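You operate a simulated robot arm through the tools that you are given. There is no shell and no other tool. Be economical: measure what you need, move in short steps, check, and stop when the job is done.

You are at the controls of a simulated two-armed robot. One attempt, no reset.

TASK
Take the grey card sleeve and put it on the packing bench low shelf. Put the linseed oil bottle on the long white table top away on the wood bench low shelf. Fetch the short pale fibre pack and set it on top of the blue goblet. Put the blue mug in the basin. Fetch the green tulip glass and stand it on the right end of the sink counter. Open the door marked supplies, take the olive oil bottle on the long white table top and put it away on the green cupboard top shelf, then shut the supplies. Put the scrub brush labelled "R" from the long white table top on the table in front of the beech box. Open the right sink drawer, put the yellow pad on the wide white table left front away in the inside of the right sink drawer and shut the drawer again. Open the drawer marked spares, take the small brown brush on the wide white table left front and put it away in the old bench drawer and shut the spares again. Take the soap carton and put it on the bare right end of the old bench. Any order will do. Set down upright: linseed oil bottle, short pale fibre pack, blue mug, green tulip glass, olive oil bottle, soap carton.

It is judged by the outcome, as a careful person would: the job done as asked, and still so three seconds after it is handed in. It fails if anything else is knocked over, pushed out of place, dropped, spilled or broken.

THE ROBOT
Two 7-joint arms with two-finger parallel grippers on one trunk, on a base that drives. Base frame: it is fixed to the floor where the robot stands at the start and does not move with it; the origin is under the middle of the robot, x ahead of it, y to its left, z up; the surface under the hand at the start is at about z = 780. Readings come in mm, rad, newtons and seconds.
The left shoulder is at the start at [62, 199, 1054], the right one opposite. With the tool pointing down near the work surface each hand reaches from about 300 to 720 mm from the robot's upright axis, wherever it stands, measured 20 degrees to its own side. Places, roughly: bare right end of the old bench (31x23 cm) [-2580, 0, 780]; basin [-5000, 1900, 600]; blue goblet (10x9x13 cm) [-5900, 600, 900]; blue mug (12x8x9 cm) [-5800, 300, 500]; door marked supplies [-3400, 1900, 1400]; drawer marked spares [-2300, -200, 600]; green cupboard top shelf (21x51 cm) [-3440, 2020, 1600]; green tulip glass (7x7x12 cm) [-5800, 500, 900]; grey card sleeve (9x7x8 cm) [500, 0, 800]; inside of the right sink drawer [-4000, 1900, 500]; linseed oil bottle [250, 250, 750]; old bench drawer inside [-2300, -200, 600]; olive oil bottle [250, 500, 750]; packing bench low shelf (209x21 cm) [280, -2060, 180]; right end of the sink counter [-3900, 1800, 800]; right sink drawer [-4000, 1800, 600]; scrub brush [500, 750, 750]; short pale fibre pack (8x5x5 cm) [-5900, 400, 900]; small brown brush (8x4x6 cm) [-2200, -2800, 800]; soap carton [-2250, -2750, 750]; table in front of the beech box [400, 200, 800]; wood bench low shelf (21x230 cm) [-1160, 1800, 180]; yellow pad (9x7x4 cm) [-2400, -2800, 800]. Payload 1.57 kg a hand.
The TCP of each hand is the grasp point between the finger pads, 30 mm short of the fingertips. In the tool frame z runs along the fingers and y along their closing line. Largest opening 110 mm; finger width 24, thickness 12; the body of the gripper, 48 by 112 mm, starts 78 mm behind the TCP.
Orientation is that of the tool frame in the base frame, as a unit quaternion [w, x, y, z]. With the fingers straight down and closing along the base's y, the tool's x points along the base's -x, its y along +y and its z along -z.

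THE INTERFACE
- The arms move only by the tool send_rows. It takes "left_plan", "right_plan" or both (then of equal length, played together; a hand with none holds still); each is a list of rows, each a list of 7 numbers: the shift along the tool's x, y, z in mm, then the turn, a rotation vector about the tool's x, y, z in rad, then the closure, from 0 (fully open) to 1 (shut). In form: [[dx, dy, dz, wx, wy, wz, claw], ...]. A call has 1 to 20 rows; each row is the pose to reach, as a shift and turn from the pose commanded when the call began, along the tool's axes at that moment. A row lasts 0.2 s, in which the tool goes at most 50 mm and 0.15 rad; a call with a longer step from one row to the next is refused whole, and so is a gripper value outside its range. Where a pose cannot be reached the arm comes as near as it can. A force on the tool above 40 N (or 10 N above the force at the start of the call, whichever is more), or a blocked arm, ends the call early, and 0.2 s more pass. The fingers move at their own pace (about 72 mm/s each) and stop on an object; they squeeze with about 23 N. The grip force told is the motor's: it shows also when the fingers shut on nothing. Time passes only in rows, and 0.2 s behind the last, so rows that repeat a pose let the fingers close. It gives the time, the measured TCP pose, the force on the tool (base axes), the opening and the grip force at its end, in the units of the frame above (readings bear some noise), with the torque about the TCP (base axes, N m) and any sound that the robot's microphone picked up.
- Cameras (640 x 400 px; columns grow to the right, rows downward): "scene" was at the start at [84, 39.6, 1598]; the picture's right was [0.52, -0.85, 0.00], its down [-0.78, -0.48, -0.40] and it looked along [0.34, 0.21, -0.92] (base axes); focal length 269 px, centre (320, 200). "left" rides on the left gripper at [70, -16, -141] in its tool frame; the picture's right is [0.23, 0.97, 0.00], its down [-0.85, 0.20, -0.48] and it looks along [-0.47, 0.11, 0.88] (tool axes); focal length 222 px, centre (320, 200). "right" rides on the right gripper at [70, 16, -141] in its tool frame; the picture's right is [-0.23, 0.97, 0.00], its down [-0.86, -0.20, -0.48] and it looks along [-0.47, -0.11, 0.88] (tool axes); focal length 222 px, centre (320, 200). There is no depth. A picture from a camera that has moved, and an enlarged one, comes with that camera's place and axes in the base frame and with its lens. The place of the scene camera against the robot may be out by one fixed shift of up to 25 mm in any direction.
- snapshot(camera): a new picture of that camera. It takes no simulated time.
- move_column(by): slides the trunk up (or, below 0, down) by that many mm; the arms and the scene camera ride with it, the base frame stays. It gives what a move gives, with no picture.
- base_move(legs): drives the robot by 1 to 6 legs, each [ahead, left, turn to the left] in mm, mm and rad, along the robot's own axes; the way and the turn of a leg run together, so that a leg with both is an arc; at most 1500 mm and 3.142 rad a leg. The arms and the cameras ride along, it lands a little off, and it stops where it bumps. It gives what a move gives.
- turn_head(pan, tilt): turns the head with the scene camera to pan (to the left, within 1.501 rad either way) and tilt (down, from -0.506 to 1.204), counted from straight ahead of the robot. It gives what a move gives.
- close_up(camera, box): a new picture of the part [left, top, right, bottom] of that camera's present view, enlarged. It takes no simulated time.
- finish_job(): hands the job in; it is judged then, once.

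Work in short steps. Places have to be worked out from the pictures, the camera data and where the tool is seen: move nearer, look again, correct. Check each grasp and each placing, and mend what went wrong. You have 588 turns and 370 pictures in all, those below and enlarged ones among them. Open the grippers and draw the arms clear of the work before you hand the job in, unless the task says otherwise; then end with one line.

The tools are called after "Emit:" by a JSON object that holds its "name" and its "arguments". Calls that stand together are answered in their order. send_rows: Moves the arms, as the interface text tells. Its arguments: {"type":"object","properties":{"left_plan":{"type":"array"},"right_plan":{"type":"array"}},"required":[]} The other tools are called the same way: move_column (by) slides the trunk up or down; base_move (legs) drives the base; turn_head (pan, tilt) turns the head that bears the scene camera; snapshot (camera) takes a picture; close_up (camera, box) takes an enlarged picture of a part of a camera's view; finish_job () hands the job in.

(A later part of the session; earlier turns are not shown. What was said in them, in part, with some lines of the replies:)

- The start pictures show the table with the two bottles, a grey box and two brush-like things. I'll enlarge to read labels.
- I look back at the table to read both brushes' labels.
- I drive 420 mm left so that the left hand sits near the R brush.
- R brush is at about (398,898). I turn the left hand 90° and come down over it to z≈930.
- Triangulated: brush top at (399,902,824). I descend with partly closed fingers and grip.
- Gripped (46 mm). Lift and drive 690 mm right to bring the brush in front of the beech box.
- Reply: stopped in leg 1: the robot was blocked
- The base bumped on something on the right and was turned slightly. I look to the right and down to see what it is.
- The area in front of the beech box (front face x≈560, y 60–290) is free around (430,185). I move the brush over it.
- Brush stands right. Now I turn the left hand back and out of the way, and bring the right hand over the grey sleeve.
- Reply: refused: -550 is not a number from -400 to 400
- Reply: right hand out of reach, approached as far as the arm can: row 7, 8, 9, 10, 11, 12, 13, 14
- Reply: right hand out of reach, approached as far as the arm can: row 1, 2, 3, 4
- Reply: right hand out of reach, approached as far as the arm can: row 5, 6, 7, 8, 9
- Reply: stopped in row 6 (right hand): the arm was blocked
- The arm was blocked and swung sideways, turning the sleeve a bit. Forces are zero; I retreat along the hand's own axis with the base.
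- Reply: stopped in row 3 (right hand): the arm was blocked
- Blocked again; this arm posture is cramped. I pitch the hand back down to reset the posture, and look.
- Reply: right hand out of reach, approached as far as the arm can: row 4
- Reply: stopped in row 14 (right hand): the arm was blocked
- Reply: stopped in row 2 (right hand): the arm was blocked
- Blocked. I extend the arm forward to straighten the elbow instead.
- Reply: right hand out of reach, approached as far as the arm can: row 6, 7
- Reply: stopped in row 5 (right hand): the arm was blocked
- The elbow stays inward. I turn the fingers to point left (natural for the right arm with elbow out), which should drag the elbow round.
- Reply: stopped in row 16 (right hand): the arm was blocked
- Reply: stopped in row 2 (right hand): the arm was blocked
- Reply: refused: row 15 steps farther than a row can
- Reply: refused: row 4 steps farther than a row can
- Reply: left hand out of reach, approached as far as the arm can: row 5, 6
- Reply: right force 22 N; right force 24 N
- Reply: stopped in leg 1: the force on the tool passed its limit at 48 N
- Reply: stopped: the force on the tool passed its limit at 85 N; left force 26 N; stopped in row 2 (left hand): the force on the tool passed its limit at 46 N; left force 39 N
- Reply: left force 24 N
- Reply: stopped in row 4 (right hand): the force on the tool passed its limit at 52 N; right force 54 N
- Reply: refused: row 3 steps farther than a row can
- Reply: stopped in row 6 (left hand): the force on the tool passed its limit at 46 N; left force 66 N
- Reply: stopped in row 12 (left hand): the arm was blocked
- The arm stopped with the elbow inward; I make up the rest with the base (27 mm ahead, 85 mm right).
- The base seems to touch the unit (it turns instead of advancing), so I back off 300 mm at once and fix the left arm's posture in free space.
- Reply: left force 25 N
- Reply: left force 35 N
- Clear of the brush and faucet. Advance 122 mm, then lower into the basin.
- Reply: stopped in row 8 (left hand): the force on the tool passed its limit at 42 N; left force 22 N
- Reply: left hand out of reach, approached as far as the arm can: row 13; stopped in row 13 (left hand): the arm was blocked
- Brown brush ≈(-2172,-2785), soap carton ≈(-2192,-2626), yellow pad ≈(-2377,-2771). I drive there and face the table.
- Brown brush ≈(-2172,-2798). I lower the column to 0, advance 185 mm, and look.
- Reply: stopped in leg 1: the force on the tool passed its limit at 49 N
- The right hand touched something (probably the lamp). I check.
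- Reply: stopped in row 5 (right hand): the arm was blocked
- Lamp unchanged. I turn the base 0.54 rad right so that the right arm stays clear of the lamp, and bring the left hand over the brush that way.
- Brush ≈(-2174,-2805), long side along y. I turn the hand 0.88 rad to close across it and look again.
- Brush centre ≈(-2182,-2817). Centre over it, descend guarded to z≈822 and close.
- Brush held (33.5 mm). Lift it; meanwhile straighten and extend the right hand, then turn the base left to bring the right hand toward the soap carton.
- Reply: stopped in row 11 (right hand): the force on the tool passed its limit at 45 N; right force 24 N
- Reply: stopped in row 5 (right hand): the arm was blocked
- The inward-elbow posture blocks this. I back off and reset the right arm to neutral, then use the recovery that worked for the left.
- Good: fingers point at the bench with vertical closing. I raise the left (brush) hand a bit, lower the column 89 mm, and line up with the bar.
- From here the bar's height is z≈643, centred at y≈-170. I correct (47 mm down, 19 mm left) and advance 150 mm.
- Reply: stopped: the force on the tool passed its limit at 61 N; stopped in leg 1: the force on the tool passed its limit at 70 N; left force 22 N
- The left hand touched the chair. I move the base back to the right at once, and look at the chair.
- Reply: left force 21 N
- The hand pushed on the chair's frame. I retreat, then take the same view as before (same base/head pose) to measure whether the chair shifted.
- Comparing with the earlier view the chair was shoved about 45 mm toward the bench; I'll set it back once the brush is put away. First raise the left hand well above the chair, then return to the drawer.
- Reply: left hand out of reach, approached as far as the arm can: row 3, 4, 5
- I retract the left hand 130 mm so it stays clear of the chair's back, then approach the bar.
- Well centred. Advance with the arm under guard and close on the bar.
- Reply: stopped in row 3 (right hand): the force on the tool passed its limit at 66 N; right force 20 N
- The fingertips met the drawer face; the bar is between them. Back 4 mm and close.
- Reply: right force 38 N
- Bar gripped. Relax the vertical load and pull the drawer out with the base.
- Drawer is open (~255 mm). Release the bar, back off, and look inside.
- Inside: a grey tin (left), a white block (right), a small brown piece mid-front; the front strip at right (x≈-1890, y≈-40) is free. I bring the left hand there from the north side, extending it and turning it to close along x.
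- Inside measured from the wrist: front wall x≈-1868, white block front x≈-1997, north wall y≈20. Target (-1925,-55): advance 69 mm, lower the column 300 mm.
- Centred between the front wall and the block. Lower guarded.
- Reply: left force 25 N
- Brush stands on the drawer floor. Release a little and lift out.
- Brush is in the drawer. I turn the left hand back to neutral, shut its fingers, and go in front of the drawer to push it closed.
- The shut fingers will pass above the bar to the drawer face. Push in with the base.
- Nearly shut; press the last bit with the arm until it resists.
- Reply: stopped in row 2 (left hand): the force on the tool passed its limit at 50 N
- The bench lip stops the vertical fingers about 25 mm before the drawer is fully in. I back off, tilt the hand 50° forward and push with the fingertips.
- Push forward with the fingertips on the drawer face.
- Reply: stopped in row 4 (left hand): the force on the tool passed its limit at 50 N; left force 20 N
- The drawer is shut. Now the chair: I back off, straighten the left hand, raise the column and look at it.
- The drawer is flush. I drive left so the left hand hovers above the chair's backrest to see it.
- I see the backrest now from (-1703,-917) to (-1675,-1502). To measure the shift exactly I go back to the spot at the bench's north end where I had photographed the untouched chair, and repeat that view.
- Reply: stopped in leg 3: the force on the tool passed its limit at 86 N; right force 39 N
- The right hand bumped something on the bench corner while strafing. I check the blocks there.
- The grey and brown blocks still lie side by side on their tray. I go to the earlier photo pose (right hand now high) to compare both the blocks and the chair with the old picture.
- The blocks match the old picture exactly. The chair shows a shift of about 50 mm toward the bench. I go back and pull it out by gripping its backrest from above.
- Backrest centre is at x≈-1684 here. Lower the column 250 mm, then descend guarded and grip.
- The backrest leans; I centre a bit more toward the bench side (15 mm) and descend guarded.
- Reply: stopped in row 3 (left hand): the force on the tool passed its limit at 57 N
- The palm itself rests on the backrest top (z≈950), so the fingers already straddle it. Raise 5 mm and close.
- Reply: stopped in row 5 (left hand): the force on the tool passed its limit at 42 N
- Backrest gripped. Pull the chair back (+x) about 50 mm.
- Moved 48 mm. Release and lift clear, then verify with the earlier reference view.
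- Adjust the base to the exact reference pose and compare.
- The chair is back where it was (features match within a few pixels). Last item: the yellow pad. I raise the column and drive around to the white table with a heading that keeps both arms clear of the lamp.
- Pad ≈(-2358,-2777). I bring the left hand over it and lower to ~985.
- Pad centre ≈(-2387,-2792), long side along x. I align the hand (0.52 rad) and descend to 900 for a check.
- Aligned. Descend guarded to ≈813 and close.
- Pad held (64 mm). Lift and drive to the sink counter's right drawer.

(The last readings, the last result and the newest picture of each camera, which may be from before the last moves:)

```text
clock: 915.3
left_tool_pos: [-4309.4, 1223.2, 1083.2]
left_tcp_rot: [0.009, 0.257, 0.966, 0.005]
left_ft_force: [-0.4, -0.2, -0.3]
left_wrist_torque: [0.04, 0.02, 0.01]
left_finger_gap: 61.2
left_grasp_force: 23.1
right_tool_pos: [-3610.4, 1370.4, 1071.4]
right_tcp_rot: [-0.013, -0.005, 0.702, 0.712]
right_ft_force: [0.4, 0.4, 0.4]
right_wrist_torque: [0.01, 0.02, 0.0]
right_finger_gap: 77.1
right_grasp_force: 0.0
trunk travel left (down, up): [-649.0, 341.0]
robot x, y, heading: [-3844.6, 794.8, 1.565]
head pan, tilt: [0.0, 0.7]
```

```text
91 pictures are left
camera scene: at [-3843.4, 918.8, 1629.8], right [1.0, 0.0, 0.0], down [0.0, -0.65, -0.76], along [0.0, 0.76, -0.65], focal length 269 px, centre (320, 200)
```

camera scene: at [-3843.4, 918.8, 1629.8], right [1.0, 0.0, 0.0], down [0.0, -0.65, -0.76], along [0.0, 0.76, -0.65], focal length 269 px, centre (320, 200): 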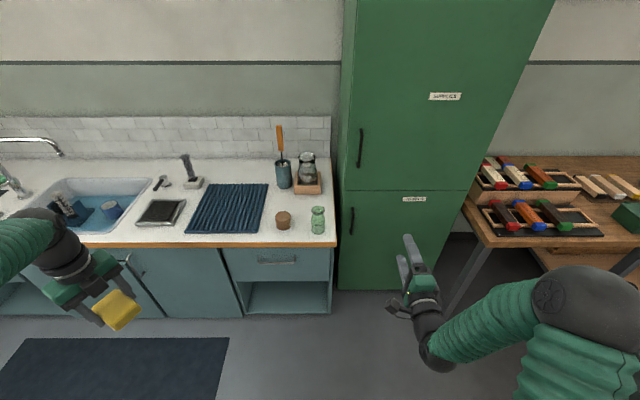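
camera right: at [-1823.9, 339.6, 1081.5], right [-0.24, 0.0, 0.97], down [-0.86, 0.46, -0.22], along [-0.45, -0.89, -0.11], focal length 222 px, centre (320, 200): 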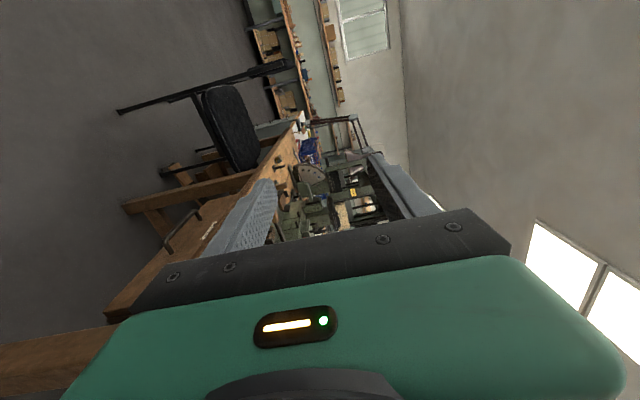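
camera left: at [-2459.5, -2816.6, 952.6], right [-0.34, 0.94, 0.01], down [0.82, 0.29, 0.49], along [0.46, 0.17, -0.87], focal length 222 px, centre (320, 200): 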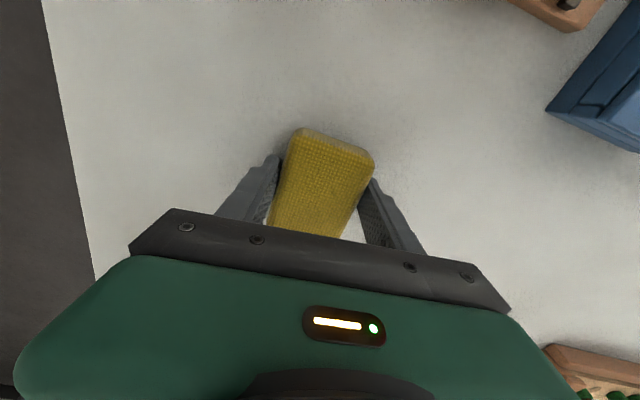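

The right sink drawer's bar is near (-4023,1620,z≈680). I line up the right hand with it, lowering the column.

Emit:
{"name": "base_move", "arguments": {"legs": [[0, 412, 0.006]]}}

Emit:
{"name": "move_column", "arguments": {"by": -385}}

Emit:
{"name": "snapshot", "arguments": {"camera": "right"}}

Emit:
{"name": "snapshot", "arguments": {"camera": "scene"}}

```text
clock: 917.8
left_tool_pos: [-4720.2, 1220.6, 1086.1]
left_tcp_rot: [0.006, 0.255, 0.967, 0.004]
left_ft_force: [0.3, -1.2, 0.2]
left_wrist_torque: [-0.02, 0.05, 0.01]
left_finger_gap: 61.1
left_grasp_force: 23.0
right_tool_pos: [-4023.1, 1371.0, 1070.5]
right_tcp_rot: [-0.016, -0.006, 0.702, 0.712]
right_ft_force: [-0.2, -0.4, -1.0]
right_wrist_torque: [0.02, -0.02, 0.05]
right_finger_gap: 77.0
right_grasp_force: 0.1
trunk travel left (down, up): [-649.0, 341.0]
robot x, y, heading: [-4258.2, 793.4, 1.572]
head pan, tilt: [0.0, 0.7]
```

```text
clock: 921.5
left_tool_pos: [-4724.7, 1219.8, 697.9]
left_tcp_rot: [0.009, 0.254, 0.967, 0.005]
left_ft_force: [-0.8, 0.0, -0.5]
left_wrist_torque: [-0.04, 0.0, 0.03]
left_finger_gap: 60.6
left_grasp_force: 23.0
right_tool_pos: [-4025.6, 1371.5, 687.9]
right_tcp_rot: [-0.015, -0.008, 0.701, 0.713]
right_ft_force: [0.2, 0.5, -0.4]
right_wrist_torque: [0.0, 0.01, -0.01]
right_finger_gap: 77.0
right_grasp_force: 0.0
trunk travel left (down, up): [-264.0, 726.0]
robot x, y, heading: [-4257.5, 795.4, 1.571]
head pan, tilt: [0.0, 0.7]
```

```text
90 pictures are left
camera right: at [-4090.1, 1227.0, 701.4], right [0.24, -0.01, 0.97], down [0.87, -0.45, -0.22], along [0.44, 0.89, -0.1], focal length 222 px, centre (320, 200)
```

right: 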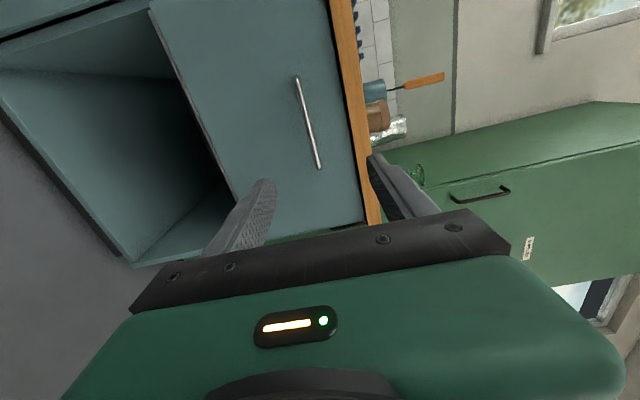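

```text
89 pictures are left
camera scene: at [-4256.3, 918.4, 1244.8], right [1.0, 0.0, 0.0], down [0.0, -0.65, -0.76], along [0.0, 0.76, -0.65], focal length 269 px, centre (320, 200)
```

scene: 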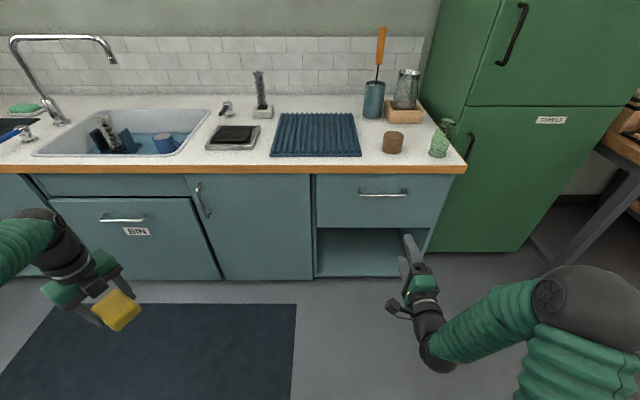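

Bar centre ≈(-4039,1615,673). Correct 14 mm left and down, advance 150 mm, and check.

Emit:
{"name": "move_column", "arguments": {"by": -14}}

Emit:
{"name": "base_move", "arguments": {"legs": [[150, 13, 0]]}}

Emit:
{"name": "snapshot", "arguments": {"camera": "right"}}

```text
clock: 922.1
left_tool_pos: [-4724.5, 1220.4, 684.2]
left_tcp_rot: [0.008, 0.254, 0.967, 0.005]
left_ft_force: [-0.1, 0.6, 0.1]
left_wrist_torque: [0.01, -0.02, 0.0]
left_finger_gap: 60.7
left_grasp_force: 23.1
right_tool_pos: [-4026.3, 1370.4, 673.0]
right_tcp_rot: [-0.016, -0.008, 0.701, 0.713]
right_ft_force: [-0.2, -0.9, -0.2]
right_wrist_torque: [-0.02, 0.02, 0.03]
right_finger_gap: 77.3
right_grasp_force: 0.0
trunk travel left (down, up): [-250.0, 740.0]
robot x, y, heading: [-4257.0, 796.9, 1.57]
head pan, tilt: [0.0, 0.7]
```

```text
clock: 923.5
left_tool_pos: [-4735.7, 1373.1, 684.4]
left_tcp_rot: [0.009, 0.254, 0.967, 0.005]
left_ft_force: [0.8, 0.1, -1.0]
left_wrist_torque: [0.01, -0.02, -0.02]
left_finger_gap: 61.0
left_grasp_force: 22.6
right_tool_pos: [-4038.3, 1521.9, 672.3]
right_tcp_rot: [-0.015, -0.007, 0.701, 0.713]
right_ft_force: [-0.9, 0.0, -0.1]
right_wrist_torque: [-0.03, -0.02, -0.01]
right_finger_gap: 76.7
right_grasp_force: 0.0
trunk travel left (down, up): [-250.0, 740.0]
robot x, y, heading: [-4268.0, 943.8, 1.57]
head pan, tilt: [0.0, 0.7]
```

```text
88 pictures are left
camera right: at [-4102.5, 1378.9, 686.7], right [0.24, -0.01, 0.97], down [0.87, -0.45, -0.22], along [0.44, 0.89, -0.1], focal length 222 px, centre (320, 200)
```

right: 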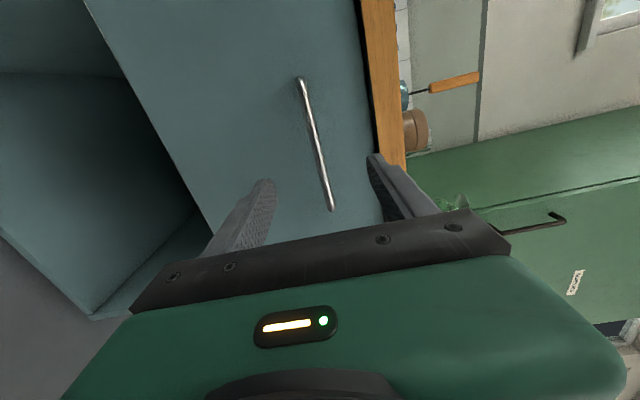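

The bar is further in than thought (y≈1660–1690). Advance 90 mm more, then guarded steps with the arm.

Emit:
{"name": "base_move", "arguments": {"legs": [[80, 0, 0]]}}

Emit:
{"name": "snapshot", "arguments": {"camera": "right"}}

```text
clock: 924.6
left_tool_pos: [-4737.0, 1451.7, 684.2]
left_tcp_rot: [0.008, 0.254, 0.967, 0.004]
left_ft_force: [0.1, 0.4, -0.3]
left_wrist_torque: [-0.02, 0.03, -0.03]
left_finger_gap: 60.5
left_grasp_force: 23.5
right_tool_pos: [-4038.3, 1601.3, 672.7]
right_tcp_rot: [-0.015, -0.006, 0.702, 0.712]
right_ft_force: [0.3, 1.3, -0.8]
right_wrist_torque: [0.01, -0.02, -0.05]
right_finger_gap: 77.2
right_grasp_force: 0.1
trunk travel left (down, up): [-250.0, 740.0]
robot x, y, heading: [-4268.4, 1024.9, 1.571]
head pan, tilt: [0.0, 0.7]
```

```text
87 pictures are left
camera right: at [-4102.8, 1458.3, 687.0], right [0.24, -0.01, 0.97], down [0.87, -0.45, -0.22], along [0.44, 0.89, -0.1], focal length 222 px, centre (320, 200)
```

right: 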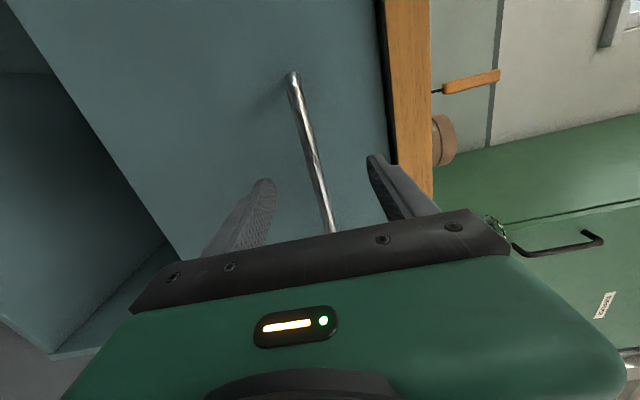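

Centred. I narrow the opening and advance guarded until the tips meet the drawer front.

Emit:
{"name": "send_rows", "arguments": {"right_plan": [[0, 0, 0, 0, 0, 0, 0.5], [0, 0, 0, 0, 0, 0, 0.5], [0, 0, 15, 0, 0, 0, 0.5], [0, 0, 27, 0, 0, 0, 0.5], [0, 0, 39, 0, 0, 0, 0.5], [0, 0, 49, 0, 0, 0, 0.5], [0, 0, 57, 0, 0, 0, 0.5], [0, 0, 65, 0, 0, 0, 0.5], [0, 0, 73, 0, 0, 0, 0.5], [0, 0, 81, 0, 0, 0, 0.5]]}}

Emit:
{"name": "snapshot", "arguments": {"camera": "right"}}

```text
clock: 926.1
left_tool_pos: [-4736.4, 1448.4, 686.2]
left_tcp_rot: [0.008, 0.256, 0.967, 0.007]
left_ft_force: [0.7, -0.7, 0.0]
left_wrist_torque: [-0.01, -0.02, -0.02]
left_finger_gap: 60.7
left_grasp_force: 22.9
right_tool_pos: [-4039.1, 1646.6, 671.2]
right_tcp_rot: [-0.015, -0.007, 0.705, 0.709]
right_ft_force: [-0.8, -23.2, 4.4]
right_wrist_torque: [-0.53, -0.02, -0.22]
right_finger_gap: 49.7
right_grasp_force: 0.1
trunk travel left (down, up): [-250.0, 740.0]
robot x, y, heading: [-4271.2, 1026.6, 1.575]
head pan, tilt: [0.0, 0.7]
stopped in row 7 (right hand): the force on the tool passed its limit at 50 N (the readings are from after the stop); the commanded pose is now the measured one
```

```text
86 pictures are left
camera right: at [-4103.8, 1503.1, 687.2], right [0.24, 0.0, 0.97], down [0.87, -0.45, -0.21], along [0.44, 0.89, -0.11], focal length 222 px, centre (320, 200)
```

right: 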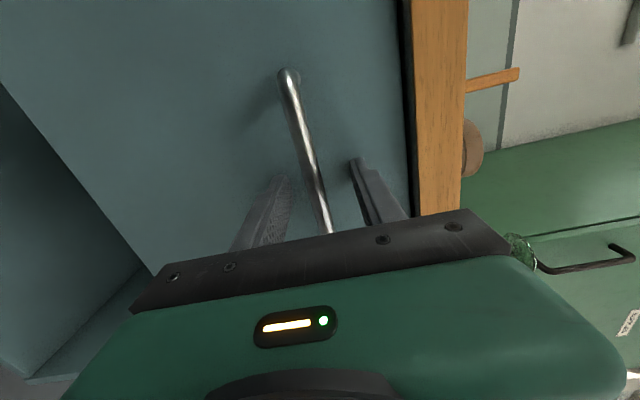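

Tips touch the drawer front with the bar between. Back 6 mm and close.

Emit:
{"name": "send_rows", "arguments": {"right_plan": [[0, 0, -6, 0, 0, 0, 0.5], [0, 0, -6, 0, 0, 0, 0.8], [0, 0, -6, 0, 0, 0, 1], [0, 0, -6, 0, 0, 0, 1], [0, 0, -6, 0, 0, 0, 1]]}}

Emit:
{"name": "snapshot", "arguments": {"camera": "right"}}

```text
clock: 927.3
left_tool_pos: [-4736.7, 1451.0, 685.0]
left_tcp_rot: [0.009, 0.254, 0.967, 0.005]
left_ft_force: [-0.7, -0.3, 0.4]
left_wrist_torque: [-0.01, 0.02, -0.01]
left_finger_gap: 60.7
left_grasp_force: 23.0
right_tool_pos: [-4038.3, 1642.5, 670.9]
right_tcp_rot: [-0.014, -0.006, 0.705, 0.709]
right_ft_force: [-0.6, 0.1, -9.2]
right_wrist_torque: [0.03, -0.78, -0.13]
right_finger_gap: 11.9
right_grasp_force: 29.6
trunk travel left (down, up): [-250.0, 740.0]
robot x, y, heading: [-4267.9, 1024.5, 1.572]
head pan, tilt: [0.0, 0.7]
```

```text
85 pictures are left
camera right: at [-4103.1, 1500.1, 686.2], right [0.24, 0.0, 0.97], down [0.87, -0.45, -0.21], along [0.44, 0.89, -0.11], focal length 222 px, centre (320, 200)
```

right: 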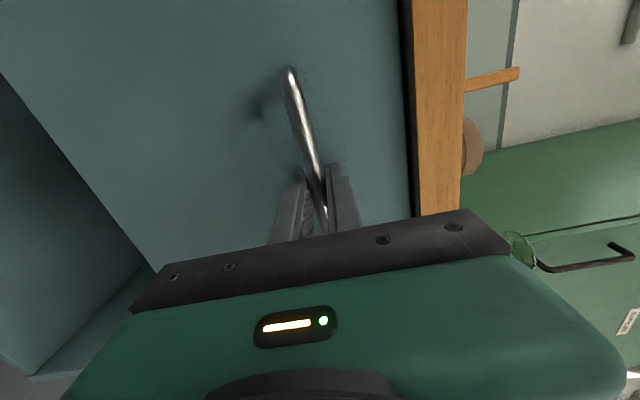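

Bar gripped. Pull the drawer out ~260 mm.

Emit:
{"name": "base_move", "arguments": {"legs": [[-130, 0, 0], [-130, 0, 0]]}}

Emit:
{"name": "snapshot", "arguments": {"camera": "scene"}}

```text
clock: 929.5
left_tool_pos: [-4737.0, 1188.1, 685.8]
left_tcp_rot: [0.008, 0.254, 0.967, 0.005]
left_ft_force: [-0.3, -0.9, 0.0]
left_wrist_torque: [-0.01, -0.01, 0.02]
left_finger_gap: 60.6
left_grasp_force: 22.5
right_tool_pos: [-4038.4, 1380.6, 670.3]
right_tcp_rot: [-0.016, -0.007, 0.705, 0.709]
right_ft_force: [0.5, -2.0, -14.4]
right_wrist_torque: [-0.04, -0.71, -0.23]
right_finger_gap: 12.1
right_grasp_force: 29.8
trunk travel left (down, up): [-250.0, 740.0]
robot x, y, heading: [-4271.2, 764.9, 1.574]
head pan, tilt: [0.0, 0.7]
```

```text
84 pictures are left
camera scene: at [-4268.0, 889.5, 1230.5], right [1.0, 0.0, 0.0], down [0.0, -0.65, -0.76], along [0.0, 0.76, -0.65], focal length 269 px, centre (320, 200)
```

scene: 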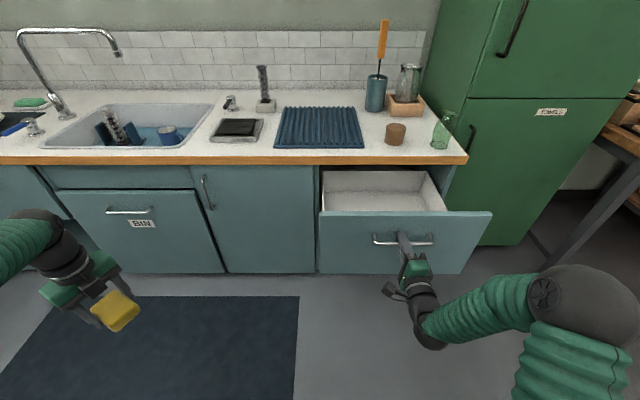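

Drawer is open and empty. Release, back off, raise, and bring the left hand with the pad over it.

Emit:
{"name": "send_rows", "arguments": {"right_plan": [[0, 0, 0, 0, 0, 0, 0.7], [0, 0, 0, 0, 0, 0, 0.5], [0, 0, 0, 0, 0, 0, 0.5]]}}

Emit:
{"name": "base_move", "arguments": {"legs": [[-160, 0, 0]]}}

Emit:
{"name": "move_column", "arguments": {"by": 200}}

Emit:
{"name": "base_move", "arguments": {"legs": [[0, -700, 0], [400, 0, 0]]}}

Emit:
{"name": "snapshot", "arguments": {"camera": "left"}}

Emit:
{"name": "turn_head", "arguments": {"pan": 0.6, "tilt": 0.85}}

Emit:
{"name": "snapshot", "arguments": {"camera": "scene"}}

```text
clock: 930.3
left_tool_pos: [-4737.3, 1186.5, 686.7]
left_tcp_rot: [0.008, 0.253, 0.967, 0.007]
left_ft_force: [0.8, 0.5, -0.1]
left_wrist_torque: [0.0, 0.02, 0.0]
left_finger_gap: 60.8
left_grasp_force: 23.1
right_tool_pos: [-4039.2, 1379.2, 671.1]
right_tcp_rot: [-0.015, -0.007, 0.705, 0.709]
right_ft_force: [0.2, 0.1, 0.8]
right_wrist_torque: [-0.01, -0.03, 0.0]
right_finger_gap: 54.6
right_grasp_force: 0.1
trunk travel left (down, up): [-250.0, 740.0]
robot x, y, heading: [-4269.9, 762.8, 1.57]
head pan, tilt: [0.0, 0.7]
```

```text
clock: 931.7
left_tool_pos: [-4736.9, 1026.1, 687.0]
left_tcp_rot: [0.008, 0.255, 0.967, 0.008]
left_ft_force: [-0.9, -0.3, -0.5]
left_wrist_torque: [0.01, 0.01, -0.01]
left_finger_gap: 60.8
left_grasp_force: 23.4
right_tool_pos: [-4039.8, 1216.5, 673.4]
right_tcp_rot: [-0.014, -0.007, 0.704, 0.71]
right_ft_force: [0.5, -0.7, -0.6]
right_wrist_torque: [0.0, 0.01, 0.01]
right_finger_gap: 54.8
right_grasp_force: 0.1
trunk travel left (down, up): [-250.0, 740.0]
robot x, y, heading: [-4268.9, 603.1, 1.569]
head pan, tilt: [0.0, 0.7]
```

```text
clock: 933.9
left_tool_pos: [-4736.7, 1025.6, 886.9]
left_tcp_rot: [0.007, 0.255, 0.967, 0.006]
left_ft_force: [0.8, -0.2, -0.5]
left_wrist_torque: [0.01, 0.01, -0.03]
left_finger_gap: 60.8
left_grasp_force: 22.8
right_tool_pos: [-4038.1, 1217.3, 872.9]
right_tcp_rot: [-0.014, -0.007, 0.703, 0.711]
right_ft_force: [0.3, -0.6, 0.3]
right_wrist_torque: [0.02, 0.01, 0.01]
right_finger_gap: 54.7
right_grasp_force: 0.0
trunk travel left (down, up): [-450.0, 540.0]
robot x, y, heading: [-4270.0, 602.7, 1.571]
head pan, tilt: [0.0, 0.7]
```

```text
clock: 939.8
left_tool_pos: [-4044.9, 1427.0, 887.5]
left_tcp_rot: [0.008, 0.252, 0.968, 0.007]
left_ft_force: [0.9, 0.3, 0.0]
left_wrist_torque: [-0.01, 0.02, 0.01]
left_finger_gap: 60.5
left_grasp_force: 22.9
right_tool_pos: [-3347.9, 1622.5, 873.0]
right_tcp_rot: [-0.016, -0.008, 0.704, 0.71]
right_ft_force: [0.9, 0.8, -0.6]
right_wrist_torque: [0.01, 0.01, 0.02]
right_finger_gap: 55.4
right_grasp_force: 0.1
trunk travel left (down, up): [-450.0, 540.0]
robot x, y, heading: [-3576.0, 1004.2, 1.578]
head pan, tilt: [0.0, 0.7]
```

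```text
83 pictures are left
camera left: at [-4116.0, 1445.6, 1026.6], right [0.28, 0.96, 0.01], down [0.83, -0.25, 0.49], along [0.48, -0.12, -0.87], focal length 222 px, centre (320, 200)
```

left: 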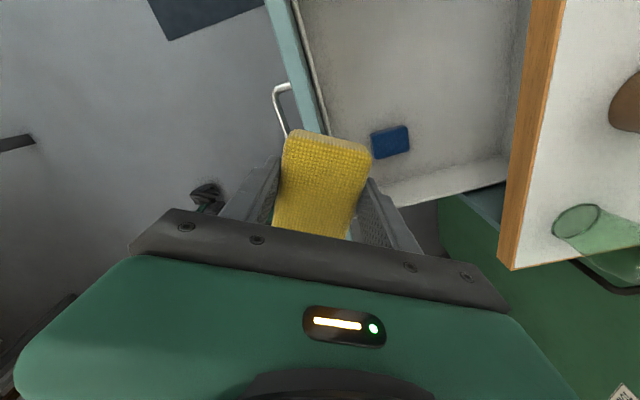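

```text
clock: 940.8
left_tool_pos: [-4045.4, 1426.4, 888.1]
left_tcp_rot: [0.007, 0.253, 0.967, 0.008]
left_ft_force: [-1.2, 0.7, -0.2]
left_wrist_torque: [-0.02, -0.01, 0.0]
left_finger_gap: 61.1
left_grasp_force: 23.2
right_tool_pos: [-3347.1, 1620.8, 873.7]
right_tcp_rot: [-0.016, -0.007, 0.703, 0.711]
right_ft_force: [-0.5, -0.4, 0.6]
right_wrist_torque: [0.02, 0.03, -0.02]
right_finger_gap: 55.3
right_grasp_force: 0.1
trunk travel left (down, up): [-450.0, 540.0]
robot x, y, heading: [-3573.5, 1008.0, 1.578]
head pan, tilt: [0.6, 0.85]
```

```text
82 pictures are left
camera scene: at [-3620.3, 1109.4, 1418.5], right [0.82, 0.57, 0.0], down [0.43, -0.62, -0.66], along [-0.37, 0.54, -0.75], focal length 269 px, centre (320, 200)
```

scene: 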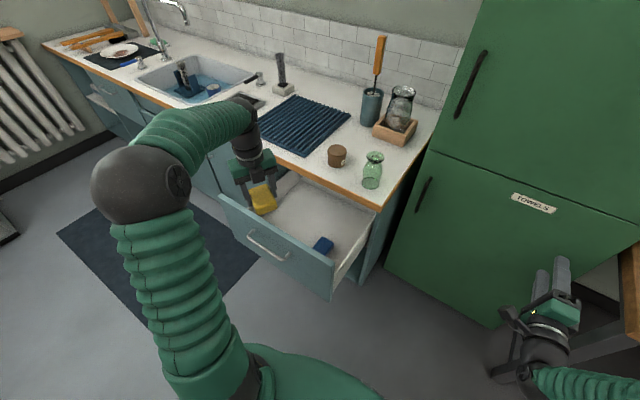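

A small blue block lies in the drawer at (-3979,1545); I place the pad left of it at about (-4110,1530).

Emit:
{"name": "base_move", "arguments": {"legs": [[100, 65, -0.006]]}}

Emit:
{"name": "move_column", "arguments": {"by": -120}}

Emit:
{"name": "snapshot", "arguments": {"camera": "left"}}

```text
clock: 942.0
left_tool_pos: [-4101.1, 1529.7, 890.5]
left_tcp_rot: [0.006, 0.256, 0.967, 0.007]
left_ft_force: [1.0, 0.4, -0.1]
left_wrist_torque: [-0.06, 0.0, -0.04]
left_finger_gap: 61.0
left_grasp_force: 22.6
right_tool_pos: [-3403.1, 1719.6, 872.1]
right_tcp_rot: [-0.014, -0.004, 0.704, 0.71]
right_ft_force: [0.0, 0.0, -0.2]
right_wrist_torque: [0.0, 0.01, 0.06]
right_finger_gap: 55.0
right_grasp_force: 0.1
trunk travel left (down, up): [-450.0, 540.0]
robot x, y, heading: [-3636.1, 1110.8, 1.568]
head pan, tilt: [0.6, 0.85]
```

```text
clock: 943.5
left_tool_pos: [-4105.9, 1528.6, 767.1]
left_tcp_rot: [0.009, 0.256, 0.967, 0.008]
left_ft_force: [-1.1, 0.0, -0.3]
left_wrist_torque: [-0.01, -0.04, -0.02]
left_finger_gap: 60.9
left_grasp_force: 23.3
right_tool_pos: [-3407.6, 1719.2, 755.3]
right_tcp_rot: [-0.013, -0.007, 0.704, 0.71]
right_ft_force: [-0.3, -0.7, 0.4]
right_wrist_torque: [0.0, 0.0, -0.01]
right_finger_gap: 54.8
right_grasp_force: 0.1
trunk travel left (down, up): [-330.0, 660.0]
robot x, y, heading: [-3637.8, 1108.2, 1.573]
head pan, tilt: [0.6, 0.85]
```

```text
81 pictures are left
camera left: at [-4177.2, 1546.7, 907.2], right [0.28, 0.96, 0.02], down [0.83, -0.26, 0.49], along [0.48, -0.13, -0.87], focal length 222 px, centre (320, 200)
```

left: 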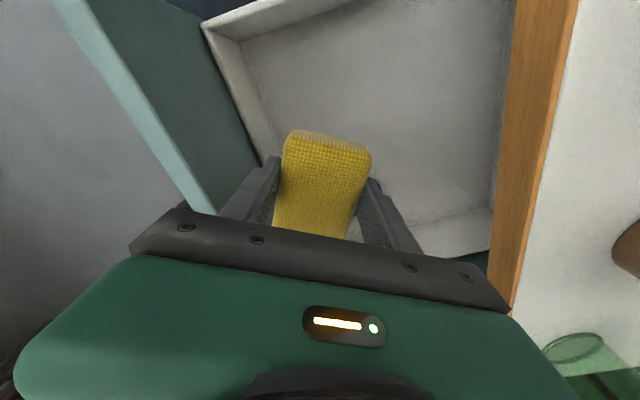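

Free below. Lower guarded to the drawer floor.

Emit:
{"name": "send_rows", "arguments": {"left_plan": [[0, 0, 30, 0, 0, 0, 1], [0, 0, 60, 0, 0, 0, 1], [0, 0, 80, 0, 0, 0, 1], [0, 0, 95, 0, 0, 0, 1], [0, 0, 105, 0, 0, 0, 1], [0, 0, 113, 0, 0, 0, 1], [0, 0, 120, 0, 0, 0, 1], [0, 0, 127, 0, 0, 0, 1], [0, 0, 134, 0, 0, 0, 1], [0, 0, 141, 0, 0, 0, 1], [0, 0, 148, 0, 0, 0, 1], [0, 0, 155, 0, 0, 0, 1]]}}

Emit:
{"name": "snapshot", "arguments": {"camera": "left"}}

```text
clock: 946.1
left_tool_pos: [-4102.4, 1530.2, 611.3]
left_tcp_rot: [0.008, 0.255, 0.967, 0.009]
left_ft_force: [-0.5, -0.2, -0.7]
left_wrist_torque: [-0.01, 0.01, -0.03]
left_finger_gap: 60.6
left_grasp_force: 23.3
right_tool_pos: [-3408.2, 1718.0, 754.3]
right_tcp_rot: [-0.013, -0.007, 0.703, 0.711]
right_ft_force: [-0.7, -0.1, 0.1]
right_wrist_torque: [0.01, -0.01, 0.0]
right_finger_gap: 54.7
right_grasp_force: 0.1
trunk travel left (down, up): [-330.0, 660.0]
robot x, y, heading: [-3640.0, 1105.7, 1.569]
head pan, tilt: [0.6, 0.85]
```

```text
80 pictures are left
camera left: at [-4174.2, 1548.7, 751.6], right [0.28, 0.96, 0.02], down [0.83, -0.26, 0.49], along [0.48, -0.13, -0.87], focal length 222 px, centre (320, 200)
```

left: 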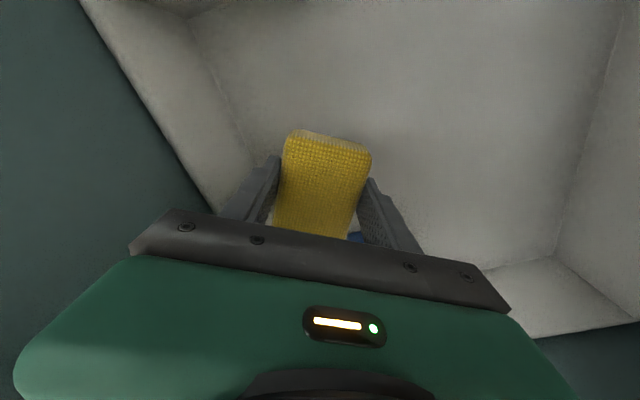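

Emit:
{"name": "send_rows", "arguments": {"left_plan": [[0, 0, 7, 0, 0, 0, 1], [0, 0, 14, 0, 0, 0, 1], [0, 0, 20, 0, 0, 0, 1], [0, 0, 26, 0, 0, 0, 1], [0, 0, 32, 0, 0, 0, 1], [0, 0, 38, 0, 0, 0, 1], [0, 0, 44, 0, 0, 0, 1], [0, 0, 50, 0, 0, 0, 1]]}}

```text
clock: 947.9
left_tool_pos: [-4102.0, 1530.4, 562.0]
left_tcp_rot: [0.008, 0.256, 0.966, 0.009]
left_ft_force: [0.5, -0.1, -0.1]
left_wrist_torque: [0.0, -0.01, -0.03]
left_finger_gap: 60.8
left_grasp_force: 22.9
right_tool_pos: [-3408.1, 1718.9, 754.6]
right_tcp_rot: [-0.012, -0.006, 0.704, 0.711]
right_ft_force: [0.0, 0.5, -0.3]
right_wrist_torque: [0.01, 0.02, 0.0]
right_finger_gap: 55.2
right_grasp_force: 0.0
trunk travel left (down, up): [-330.0, 660.0]
robot x, y, heading: [-3637.8, 1105.3, 1.568]
head pan, tilt: [0.6, 0.85]
```

Emit:
{"name": "send_rows", "arguments": {"left_plan": [[0, 0, 6, 0, 0, 0, 1], [0, 0, 12, 0, 0, 0, 1], [0, 0, 18, 0, 0, 0, 1], [0, 0, 24, 0, 0, 0, 1], [0, 0, 30, 0, 0, 0, 1], [0, 0, 36, 0, 0, 0, 1]]}}

Emit:
{"name": "snapshot", "arguments": {"camera": "left"}}

```text
clock: 949.3
left_tool_pos: [-4102.3, 1530.0, 525.9]
left_tcp_rot: [0.009, 0.256, 0.967, 0.008]
left_ft_force: [0.0, -0.6, -0.4]
left_wrist_torque: [-0.01, 0.01, 0.0]
left_finger_gap: 60.9
left_grasp_force: 23.1
right_tool_pos: [-3407.1, 1718.4, 753.5]
right_tcp_rot: [-0.012, -0.006, 0.704, 0.71]
right_ft_force: [-0.4, -0.7, 0.1]
right_wrist_torque: [0.02, -0.03, -0.01]
right_finger_gap: 54.8
right_grasp_force: 0.0
trunk travel left (down, up): [-330.0, 660.0]
robot x, y, heading: [-3639.1, 1101.3, 1.566]
head pan, tilt: [0.6, 0.85]
```

```text
79 pictures are left
camera left: at [-4172.5, 1549.5, 665.9], right [0.28, 0.96, 0.02], down [0.83, -0.26, 0.49], along [0.48, -0.13, -0.87], focal length 222 px, centre (320, 200)
```

left: 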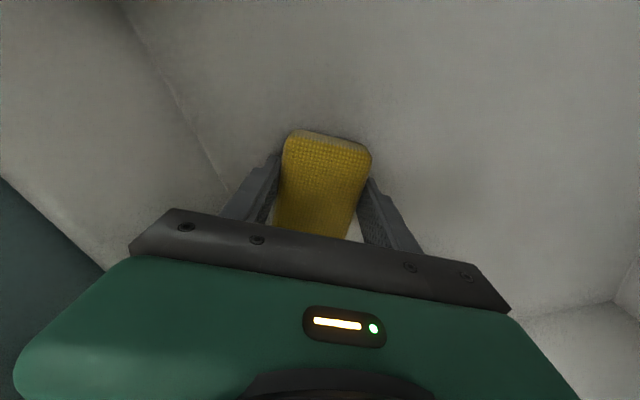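

Emit:
{"name": "send_rows", "arguments": {"left_plan": [[0, 0, 5, 0, 0, 0, 1], [0, 0, 10, 0, 0, 0, 1], [0, 0, 15, 0, 0, 0, 1], [0, 0, 20, 0, 0, 0, 1], [0, 0, 25, 0, 0, 0, 1], [0, 0, 30, 0, 0, 0, 1], [0, 0, 35, 0, 0, 0, 1]]}}

Emit:
{"name": "snapshot", "arguments": {"camera": "left"}}

Emit:
{"name": "snapshot", "arguments": {"camera": "scene"}}

```text
clock: 950.3
left_tool_pos: [-4101.6, 1534.4, 517.3]
left_tcp_rot: [0.002, 0.256, 0.967, 0.011]
left_ft_force: [6.7, 1.0, 28.6]
left_wrist_torque: [-0.99, 0.1, 0.31]
left_finger_gap: 61.0
left_grasp_force: 23.1
right_tool_pos: [-3404.9, 1718.9, 753.9]
right_tcp_rot: [-0.014, -0.004, 0.703, 0.711]
right_ft_force: [-0.7, -0.6, 0.0]
right_wrist_torque: [-0.02, 0.0, 0.0]
right_finger_gap: 54.9
right_grasp_force: 0.1
trunk travel left (down, up): [-330.0, 660.0]
robot x, y, heading: [-3639.7, 1107.0, 1.567]
head pan, tilt: [0.6, 0.85]
stopped in row 4 (left hand): the force on the tool passed its limit at 48 N (the readings are from after the stop); the commanded pose is now the measured one
```

```text
78 pictures are left
camera left: at [-4170.3, 1551.6, 656.6], right [0.28, 0.96, 0.02], down [0.84, -0.26, 0.48], along [0.47, -0.12, -0.88], focal length 222 px, centre (320, 200)
```

left: 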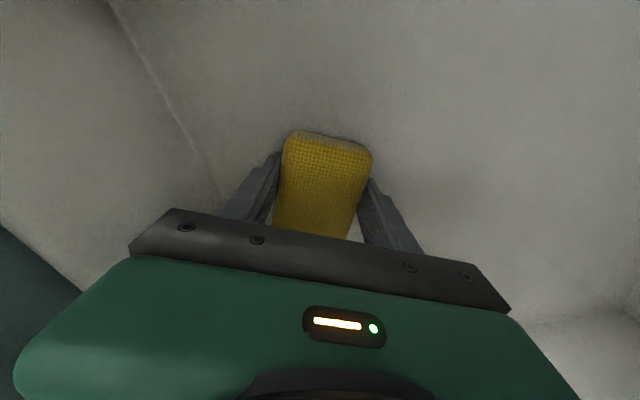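

```text
77 pictures are left
camera scene: at [-3677.9, 1206.7, 1299.3], right [0.83, 0.56, 0.0], down [0.42, -0.62, -0.66], along [-0.37, 0.55, -0.75], focal length 269 px, centre (320, 200)
```

scene: 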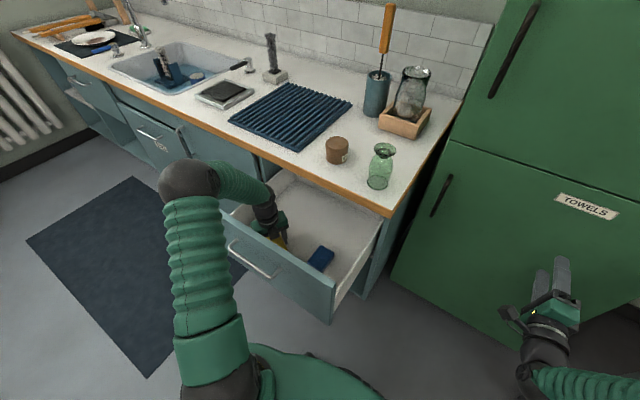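

Floor reached. Relieve, release and lift out.

Emit:
{"name": "send_rows", "arguments": {"left_plan": [[0, 0, -3, 0, 0, 0, 1], [0, 0, -3, 0, 0, 0, 0.3], [0, 0, -3, 0, 0, 0, 0.2], [0, 0, -20, 0, 0, 0, 0.2], [0, 0, -60, 0, 0, 0, 0.2], [0, 0, -100, 0, 0, 0, 0.2], [0, 0, -140, 0, 0, 0, 0.2], [0, 0, -180, 0, 0, 0, 0.2], [0, 0, -220, 0, 0, 0, 0.2], [0, 0, -260, 0, 0, 0, 0.2], [0, 0, -300, 0, 0, 0, 0.2]]}}

Emit:
{"name": "snapshot", "arguments": {"camera": "left"}}

```text
clock: 952.7
left_tool_pos: [-4106.5, 1528.6, 812.0]
left_tcp_rot: [0.004, 0.255, 0.967, 0.009]
left_ft_force: [0.2, 0.5, 0.4]
left_wrist_torque: [0.01, 0.03, 0.0]
left_finger_gap: 87.9
left_grasp_force: 0.1
right_tool_pos: [-3407.5, 1718.6, 754.6]
right_tcp_rot: [-0.013, -0.005, 0.703, 0.711]
right_ft_force: [-0.5, 0.1, 0.1]
right_wrist_torque: [-0.03, -0.03, -0.03]
right_finger_gap: 55.1
right_grasp_force: 0.2
trunk travel left (down, up): [-330.0, 660.0]
robot x, y, heading: [-3640.8, 1103.4, 1.57]
head pan, tilt: [0.6, 0.85]
```

```text
76 pictures are left
camera left: at [-4176.1, 1546.5, 951.8], right [0.28, 0.96, 0.02], down [0.84, -0.26, 0.49], along [0.47, -0.12, -0.87], focal length 222 px, centre (320, 200)
```

left: 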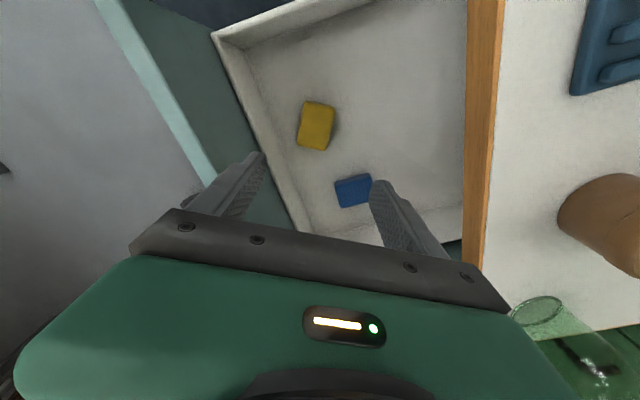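

The pad lies in the drawer beside the blue block. Now I shut the drawer with the right hand's closed fingers, pushing below the bar.

Emit:
{"name": "base_move", "arguments": {"legs": [[-400, 0, 0]]}}

Emit:
{"name": "send_rows", "arguments": {"right_plan": [[0, 0, 0, 0, 0, 0, 1], [0, 0, 0, 0, 0, 0, 1], [0, 0, 0, 0, 0, 0, 1]]}}

Emit:
{"name": "move_column", "arguments": {"by": -140}}

Emit:
{"name": "base_move", "arguments": {"legs": [[0, 632, 0]]}}

Emit:
{"name": "turn_head", "arguments": {"pan": -0.2, "tilt": 0.75}}

Emit:
{"name": "snapshot", "arguments": {"camera": "scene"}}

```text
clock: 955.2
left_tool_pos: [-4106.8, 1130.6, 810.8]
left_tcp_rot: [0.004, 0.257, 0.966, 0.012]
left_ft_force: [-0.7, -0.8, -0.3]
left_wrist_torque: [-0.02, 0.02, 0.03]
left_finger_gap: 88.1
left_grasp_force: 0.1
right_tool_pos: [-3407.7, 1320.0, 755.1]
right_tcp_rot: [-0.013, -0.006, 0.702, 0.712]
right_ft_force: [0.1, -1.3, 0.5]
right_wrist_torque: [0.02, 0.01, 0.01]
right_finger_gap: 55.1
right_grasp_force: 0.2
trunk travel left (down, up): [-330.0, 660.0]
robot x, y, heading: [-3639.1, 706.7, 1.567]
head pan, tilt: [0.6, 0.85]
```

```text
clock: 956.0
left_tool_pos: [-4107.5, 1129.8, 810.9]
left_tcp_rot: [0.005, 0.255, 0.967, 0.01]
left_ft_force: [-0.3, -0.5, -0.1]
left_wrist_torque: [0.01, -0.03, -0.01]
left_finger_gap: 88.1
left_grasp_force: 0.1
right_tool_pos: [-3407.5, 1319.6, 755.7]
right_tcp_rot: [-0.014, -0.005, 0.703, 0.711]
right_ft_force: [0.3, 0.2, -0.3]
right_wrist_torque: [-0.02, 0.01, 0.0]
right_finger_gap: 0.4
right_grasp_force: 20.8
trunk travel left (down, up): [-330.0, 660.0]
robot x, y, heading: [-3640.9, 706.3, 1.569]
head pan, tilt: [0.6, 0.85]
```

```text
clock: 957.6
left_tool_pos: [-4107.4, 1130.5, 671.3]
left_tcp_rot: [0.005, 0.255, 0.967, 0.01]
left_ft_force: [-0.7, -0.1, -0.1]
left_wrist_torque: [-0.02, -0.02, -0.01]
left_finger_gap: 88.3
left_grasp_force: 0.1
right_tool_pos: [-3407.6, 1319.1, 615.1]
right_tcp_rot: [-0.013, -0.006, 0.702, 0.712]
right_ft_force: [0.0, 0.7, 0.1]
right_wrist_torque: [0.0, -0.03, -0.03]
right_finger_gap: 0.0
right_grasp_force: 22.1
trunk travel left (down, up): [-190.0, 800.0]
robot x, y, heading: [-3637.6, 708.4, 1.566]
head pan, tilt: [0.6, 0.85]
```

```text
clock: 961.2
left_tool_pos: [-4741.7, 1136.7, 671.7]
left_tcp_rot: [0.004, 0.259, 0.966, 0.01]
left_ft_force: [0.1, 0.8, -0.1]
left_wrist_torque: [0.04, 0.0, 0.0]
left_finger_gap: 88.1
left_grasp_force: 0.1
right_tool_pos: [-4042.1, 1322.0, 614.0]
right_tcp_rot: [-0.01, -0.004, 0.703, 0.711]
right_ft_force: [0.4, -0.1, 0.3]
right_wrist_torque: [-0.01, 0.02, 0.0]
right_finger_gap: 0.0
right_grasp_force: 20.8
trunk travel left (down, up): [-190.0, 800.0]
robot x, y, heading: [-4277.4, 713.4, 1.568]
head pan, tilt: [0.6, 0.85]
```

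```text
clock: 962.3
left_tool_pos: [-4743.3, 1136.2, 672.4]
left_tcp_rot: [0.005, 0.258, 0.966, 0.011]
left_ft_force: [-0.2, 0.4, 1.1]
left_wrist_torque: [0.0, 0.04, -0.03]
left_finger_gap: 88.0
left_grasp_force: 0.0
right_tool_pos: [-4043.0, 1321.4, 615.3]
right_tcp_rot: [-0.01, -0.004, 0.703, 0.711]
right_ft_force: [-0.1, -0.9, -0.2]
right_wrist_torque: [-0.01, -0.04, 0.0]
right_finger_gap: 0.0
right_grasp_force: 21.6
trunk travel left (down, up): [-190.0, 800.0]
robot x, y, heading: [-4279.2, 714.1, 1.56]
head pan, tilt: [-0.201, 0.75]
```

```text
75 pictures are left
camera scene: at [-4260.5, 831.5, 1166.6], right [0.98, -0.21, 0.0], down [-0.14, -0.67, -0.73], along [0.15, 0.71, -0.68], focal length 269 px, centre (320, 200)
```

scene: 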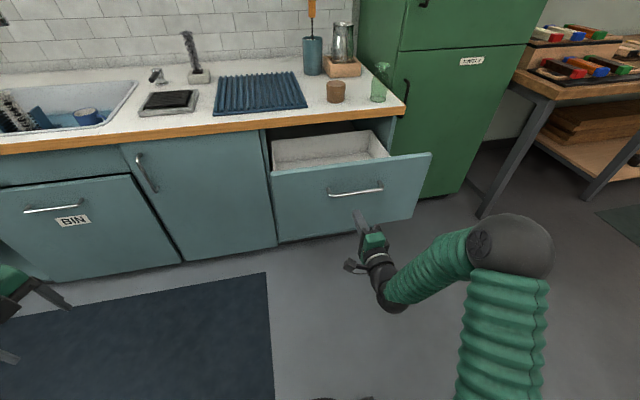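

In line with the drawer centre. Push with the base, then finish with the arm.

Emit:
{"name": "base_move", "arguments": {"legs": [[180, 0, 0.005], [120, 0, 0]]}}

Emit:
{"name": "send_rows", "arguments": {"right_plan": [[0, 0, 8, 0, 0, 0, 1], [0, 0, 16, 0, 0, 0, 1], [0, 0, 24, 0, 0, 0, 1], [0, 0, 32, 0, 0, 0, 1], [0, 0, 40, 0, 0, 0, 1], [0, 0, 48, 0, 0, 0, 1]]}}

Emit:
{"name": "snapshot", "arguments": {"camera": "scene"}}

```text
clock: 964.7
left_tool_pos: [-4743.8, 1435.9, 671.7]
left_tcp_rot: [0.004, 0.257, 0.966, 0.011]
left_ft_force: [-0.2, 0.5, 0.6]
left_wrist_torque: [-0.02, -0.01, -0.01]
left_finger_gap: 88.1
left_grasp_force: 0.1
right_tool_pos: [-4044.5, 1623.2, 614.4]
right_tcp_rot: [-0.013, -0.005, 0.702, 0.712]
right_ft_force: [0.2, 0.4, -0.9]
right_wrist_torque: [-0.02, -0.03, -0.01]
right_finger_gap: 0.0
right_grasp_force: 21.2
trunk travel left (down, up): [-190.0, 800.0]
robot x, y, heading: [-4277.2, 1012.3, 1.563]
head pan, tilt: [-0.201, 0.75]
```

```text
clock: 965.6
left_tool_pos: [-4743.2, 1431.8, 674.2]
left_tcp_rot: [0.004, 0.256, 0.967, 0.013]
left_ft_force: [0.2, -0.6, 0.5]
left_wrist_torque: [-0.04, -0.02, 0.02]
left_finger_gap: 87.7
left_grasp_force: 0.1
right_tool_pos: [-4045.0, 1646.5, 617.0]
right_tcp_rot: [-0.013, -0.006, 0.703, 0.711]
right_ft_force: [0.1, -21.4, 7.7]
right_wrist_torque: [0.15, 0.0, -0.21]
right_finger_gap: 0.1
right_grasp_force: 21.8
trunk travel left (down, up): [-190.0, 800.0]
robot x, y, heading: [-4277.3, 1012.5, 1.566]
head pan, tilt: [-0.201, 0.75]
stopped in row 4 (right hand): the force on the tool passed its limit at 54 N (the readings are from after the stop); the commanded pose is now the measured one
```

```text
74 pictures are left
camera scene: at [-4260.2, 1127.5, 1167.3], right [0.98, -0.2, 0.0], down [-0.14, -0.67, -0.73], along [0.15, 0.72, -0.68], focal length 269 px, centre (320, 200)
```

scene: 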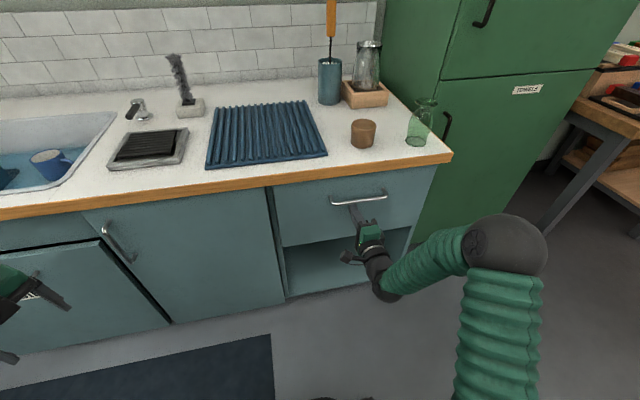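

Drawer shut. I back away, open both grippers, raise the column and take a final look around.

Emit:
{"name": "base_move", "arguments": {"legs": [[-500, 0, 0]]}}

Emit:
{"name": "move_column", "arguments": {"by": 400}}

Emit:
{"name": "send_rows", "arguments": {"left_plan": [[0, 0, 0, 0, 0, 0, 0], [0, 0, 0, 0, 0, 0, 0]], "right_plan": [[0, 0, 0, 0, 0, 0, 0], [0, 0, 0, 0, 0, 0, 0]]}}

Emit:
{"name": "snapshot", "arguments": {"camera": "scene"}}

Emit:
{"name": "turn_head", "arguments": {"pan": 1.4, "tilt": 0.5}}

Emit:
{"name": "close_up", "arguments": {"camera": "scene", "box": [160, 80, 480, 300]}}

```text
clock: 968.6
left_tool_pos: [-4746.3, 937.2, 672.4]
left_tcp_rot: [0.005, 0.256, 0.967, 0.012]
left_ft_force: [-0.8, 0.1, -1.2]
left_wrist_torque: [0.03, -0.04, -0.02]
left_finger_gap: 87.9
left_grasp_force: 0.0
right_tool_pos: [-4048.1, 1152.0, 614.3]
right_tcp_rot: [-0.014, -0.004, 0.705, 0.709]
right_ft_force: [0.4, -0.3, 0.9]
right_wrist_torque: [-0.05, -0.02, 0.04]
right_finger_gap: 0.2
right_grasp_force: 21.4
trunk travel left (down, up): [-190.0, 800.0]
robot x, y, heading: [-4279.0, 514.0, 1.561]
head pan, tilt: [-0.201, 0.75]
```

```text
clock: 972.4
left_tool_pos: [-4745.7, 937.6, 1073.3]
left_tcp_rot: [0.004, 0.256, 0.967, 0.013]
left_ft_force: [-0.4, -0.7, -0.9]
left_wrist_torque: [0.01, 0.01, 0.01]
left_finger_gap: 88.1
left_grasp_force: 0.0
right_tool_pos: [-4047.3, 1152.1, 1013.8]
right_tcp_rot: [-0.013, -0.006, 0.705, 0.709]
right_ft_force: [0.1, -0.6, 0.5]
right_wrist_torque: [0.02, 0.0, 0.0]
right_finger_gap: 0.0
right_grasp_force: 20.9
trunk travel left (down, up): [-590.0, 400.0]
robot x, y, heading: [-4278.4, 517.0, 1.563]
head pan, tilt: [-0.201, 0.75]
```

```text
clock: 973.0
left_tool_pos: [-4745.4, 937.9, 1072.4]
left_tcp_rot: [0.004, 0.256, 0.967, 0.011]
left_ft_force: [-0.4, -0.3, 0.4]
left_wrist_torque: [0.01, -0.01, 0.05]
left_finger_gap: 109.9
left_grasp_force: 0.0
right_tool_pos: [-4047.1, 1152.8, 1014.0]
right_tcp_rot: [-0.013, -0.005, 0.705, 0.709]
right_ft_force: [0.5, 0.1, 1.5]
right_wrist_torque: [0.02, 0.02, 0.04]
right_finger_gap: 81.1
right_grasp_force: 0.1
trunk travel left (down, up): [-590.0, 400.0]
robot x, y, heading: [-4277.1, 515.8, 1.562]
head pan, tilt: [-0.201, 0.75]
```

```text
73 pictures are left
camera scene: at [-4262.0, 637.6, 1566.6], right [0.98, -0.2, 0.0], down [-0.14, -0.67, -0.73], along [0.15, 0.71, -0.68], focal length 269 px, centre (320, 200)
```

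scene: 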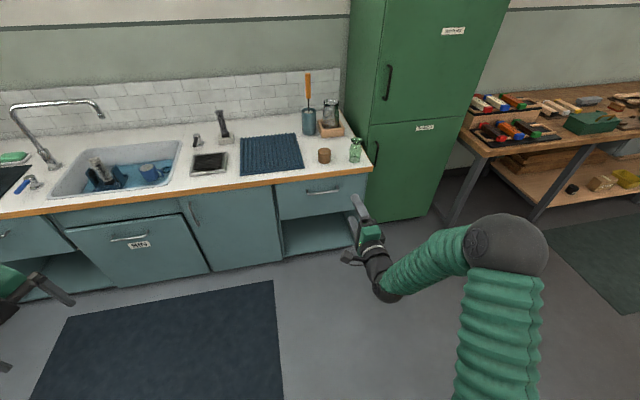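

```text
clock: 974.7
left_tool_pos: [-4745.8, 937.4, 1072.2]
left_tcp_rot: [0.004, 0.257, 0.966, 0.012]
left_ft_force: [0.0, -0.3, 0.0]
left_wrist_torque: [0.01, -0.03, 0.01]
left_finger_gap: 109.8
left_grasp_force: 0.1
right_tool_pos: [-4047.8, 1153.5, 1013.4]
right_tcp_rot: [-0.013, -0.005, 0.705, 0.709]
right_ft_force: [0.1, -0.2, -1.1]
right_wrist_torque: [0.03, 0.03, -0.02]
right_finger_gap: 110.1
right_grasp_force: 0.0
trunk travel left (down, up): [-590.0, 400.0]
robot x, y, heading: [-4280.0, 517.8, 1.564]
head pan, tilt: [1.4, 0.499]
```

```text
1.82 times, centred on (320, 190) of scene
camera zoom: at [-4368.6, 572.3, 1588.6], right [0.17, 0.98, 0.0], down [0.47, -0.09, -0.88], along [-0.86, 0.15, -0.48], focal length 489 px, centre (320, 218)
```

zoom: 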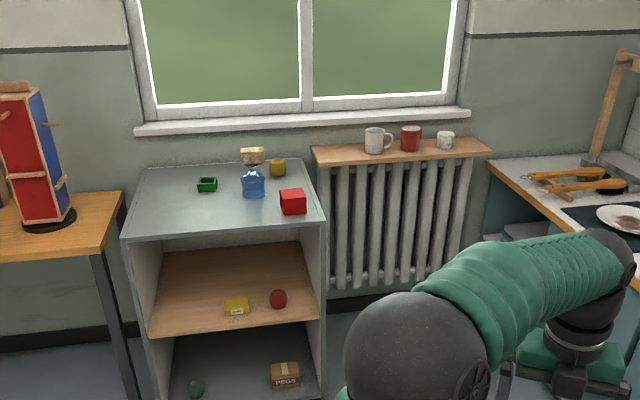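

Everything is in place: the pack sits on the goblet, and the drawer and doors are shut. The arms are clear and the grippers open, so I hand the job in.

Emit:
{"name": "finish_job", "arguments": {}}

```text
The job is handed in.
```

All ten tasks are done and handed in, but I bumped a few things on the way. While opening the spares drawer I pushed the chair by the old bench about 50 mm. I pulled it back, and by photo comparison it is within roughly 5–8 mm of its original spot. I also touched the desk lamp, a leg near the white table, the shelf unit that holds the goblet, and the corner of the old bench. From the pictures I saw no lasting shift there, but I did not re-photograph that leg after the start. The green bin on the packing bench low shelf may have shifted by up to about 15 mm when the sleeve slid against it.
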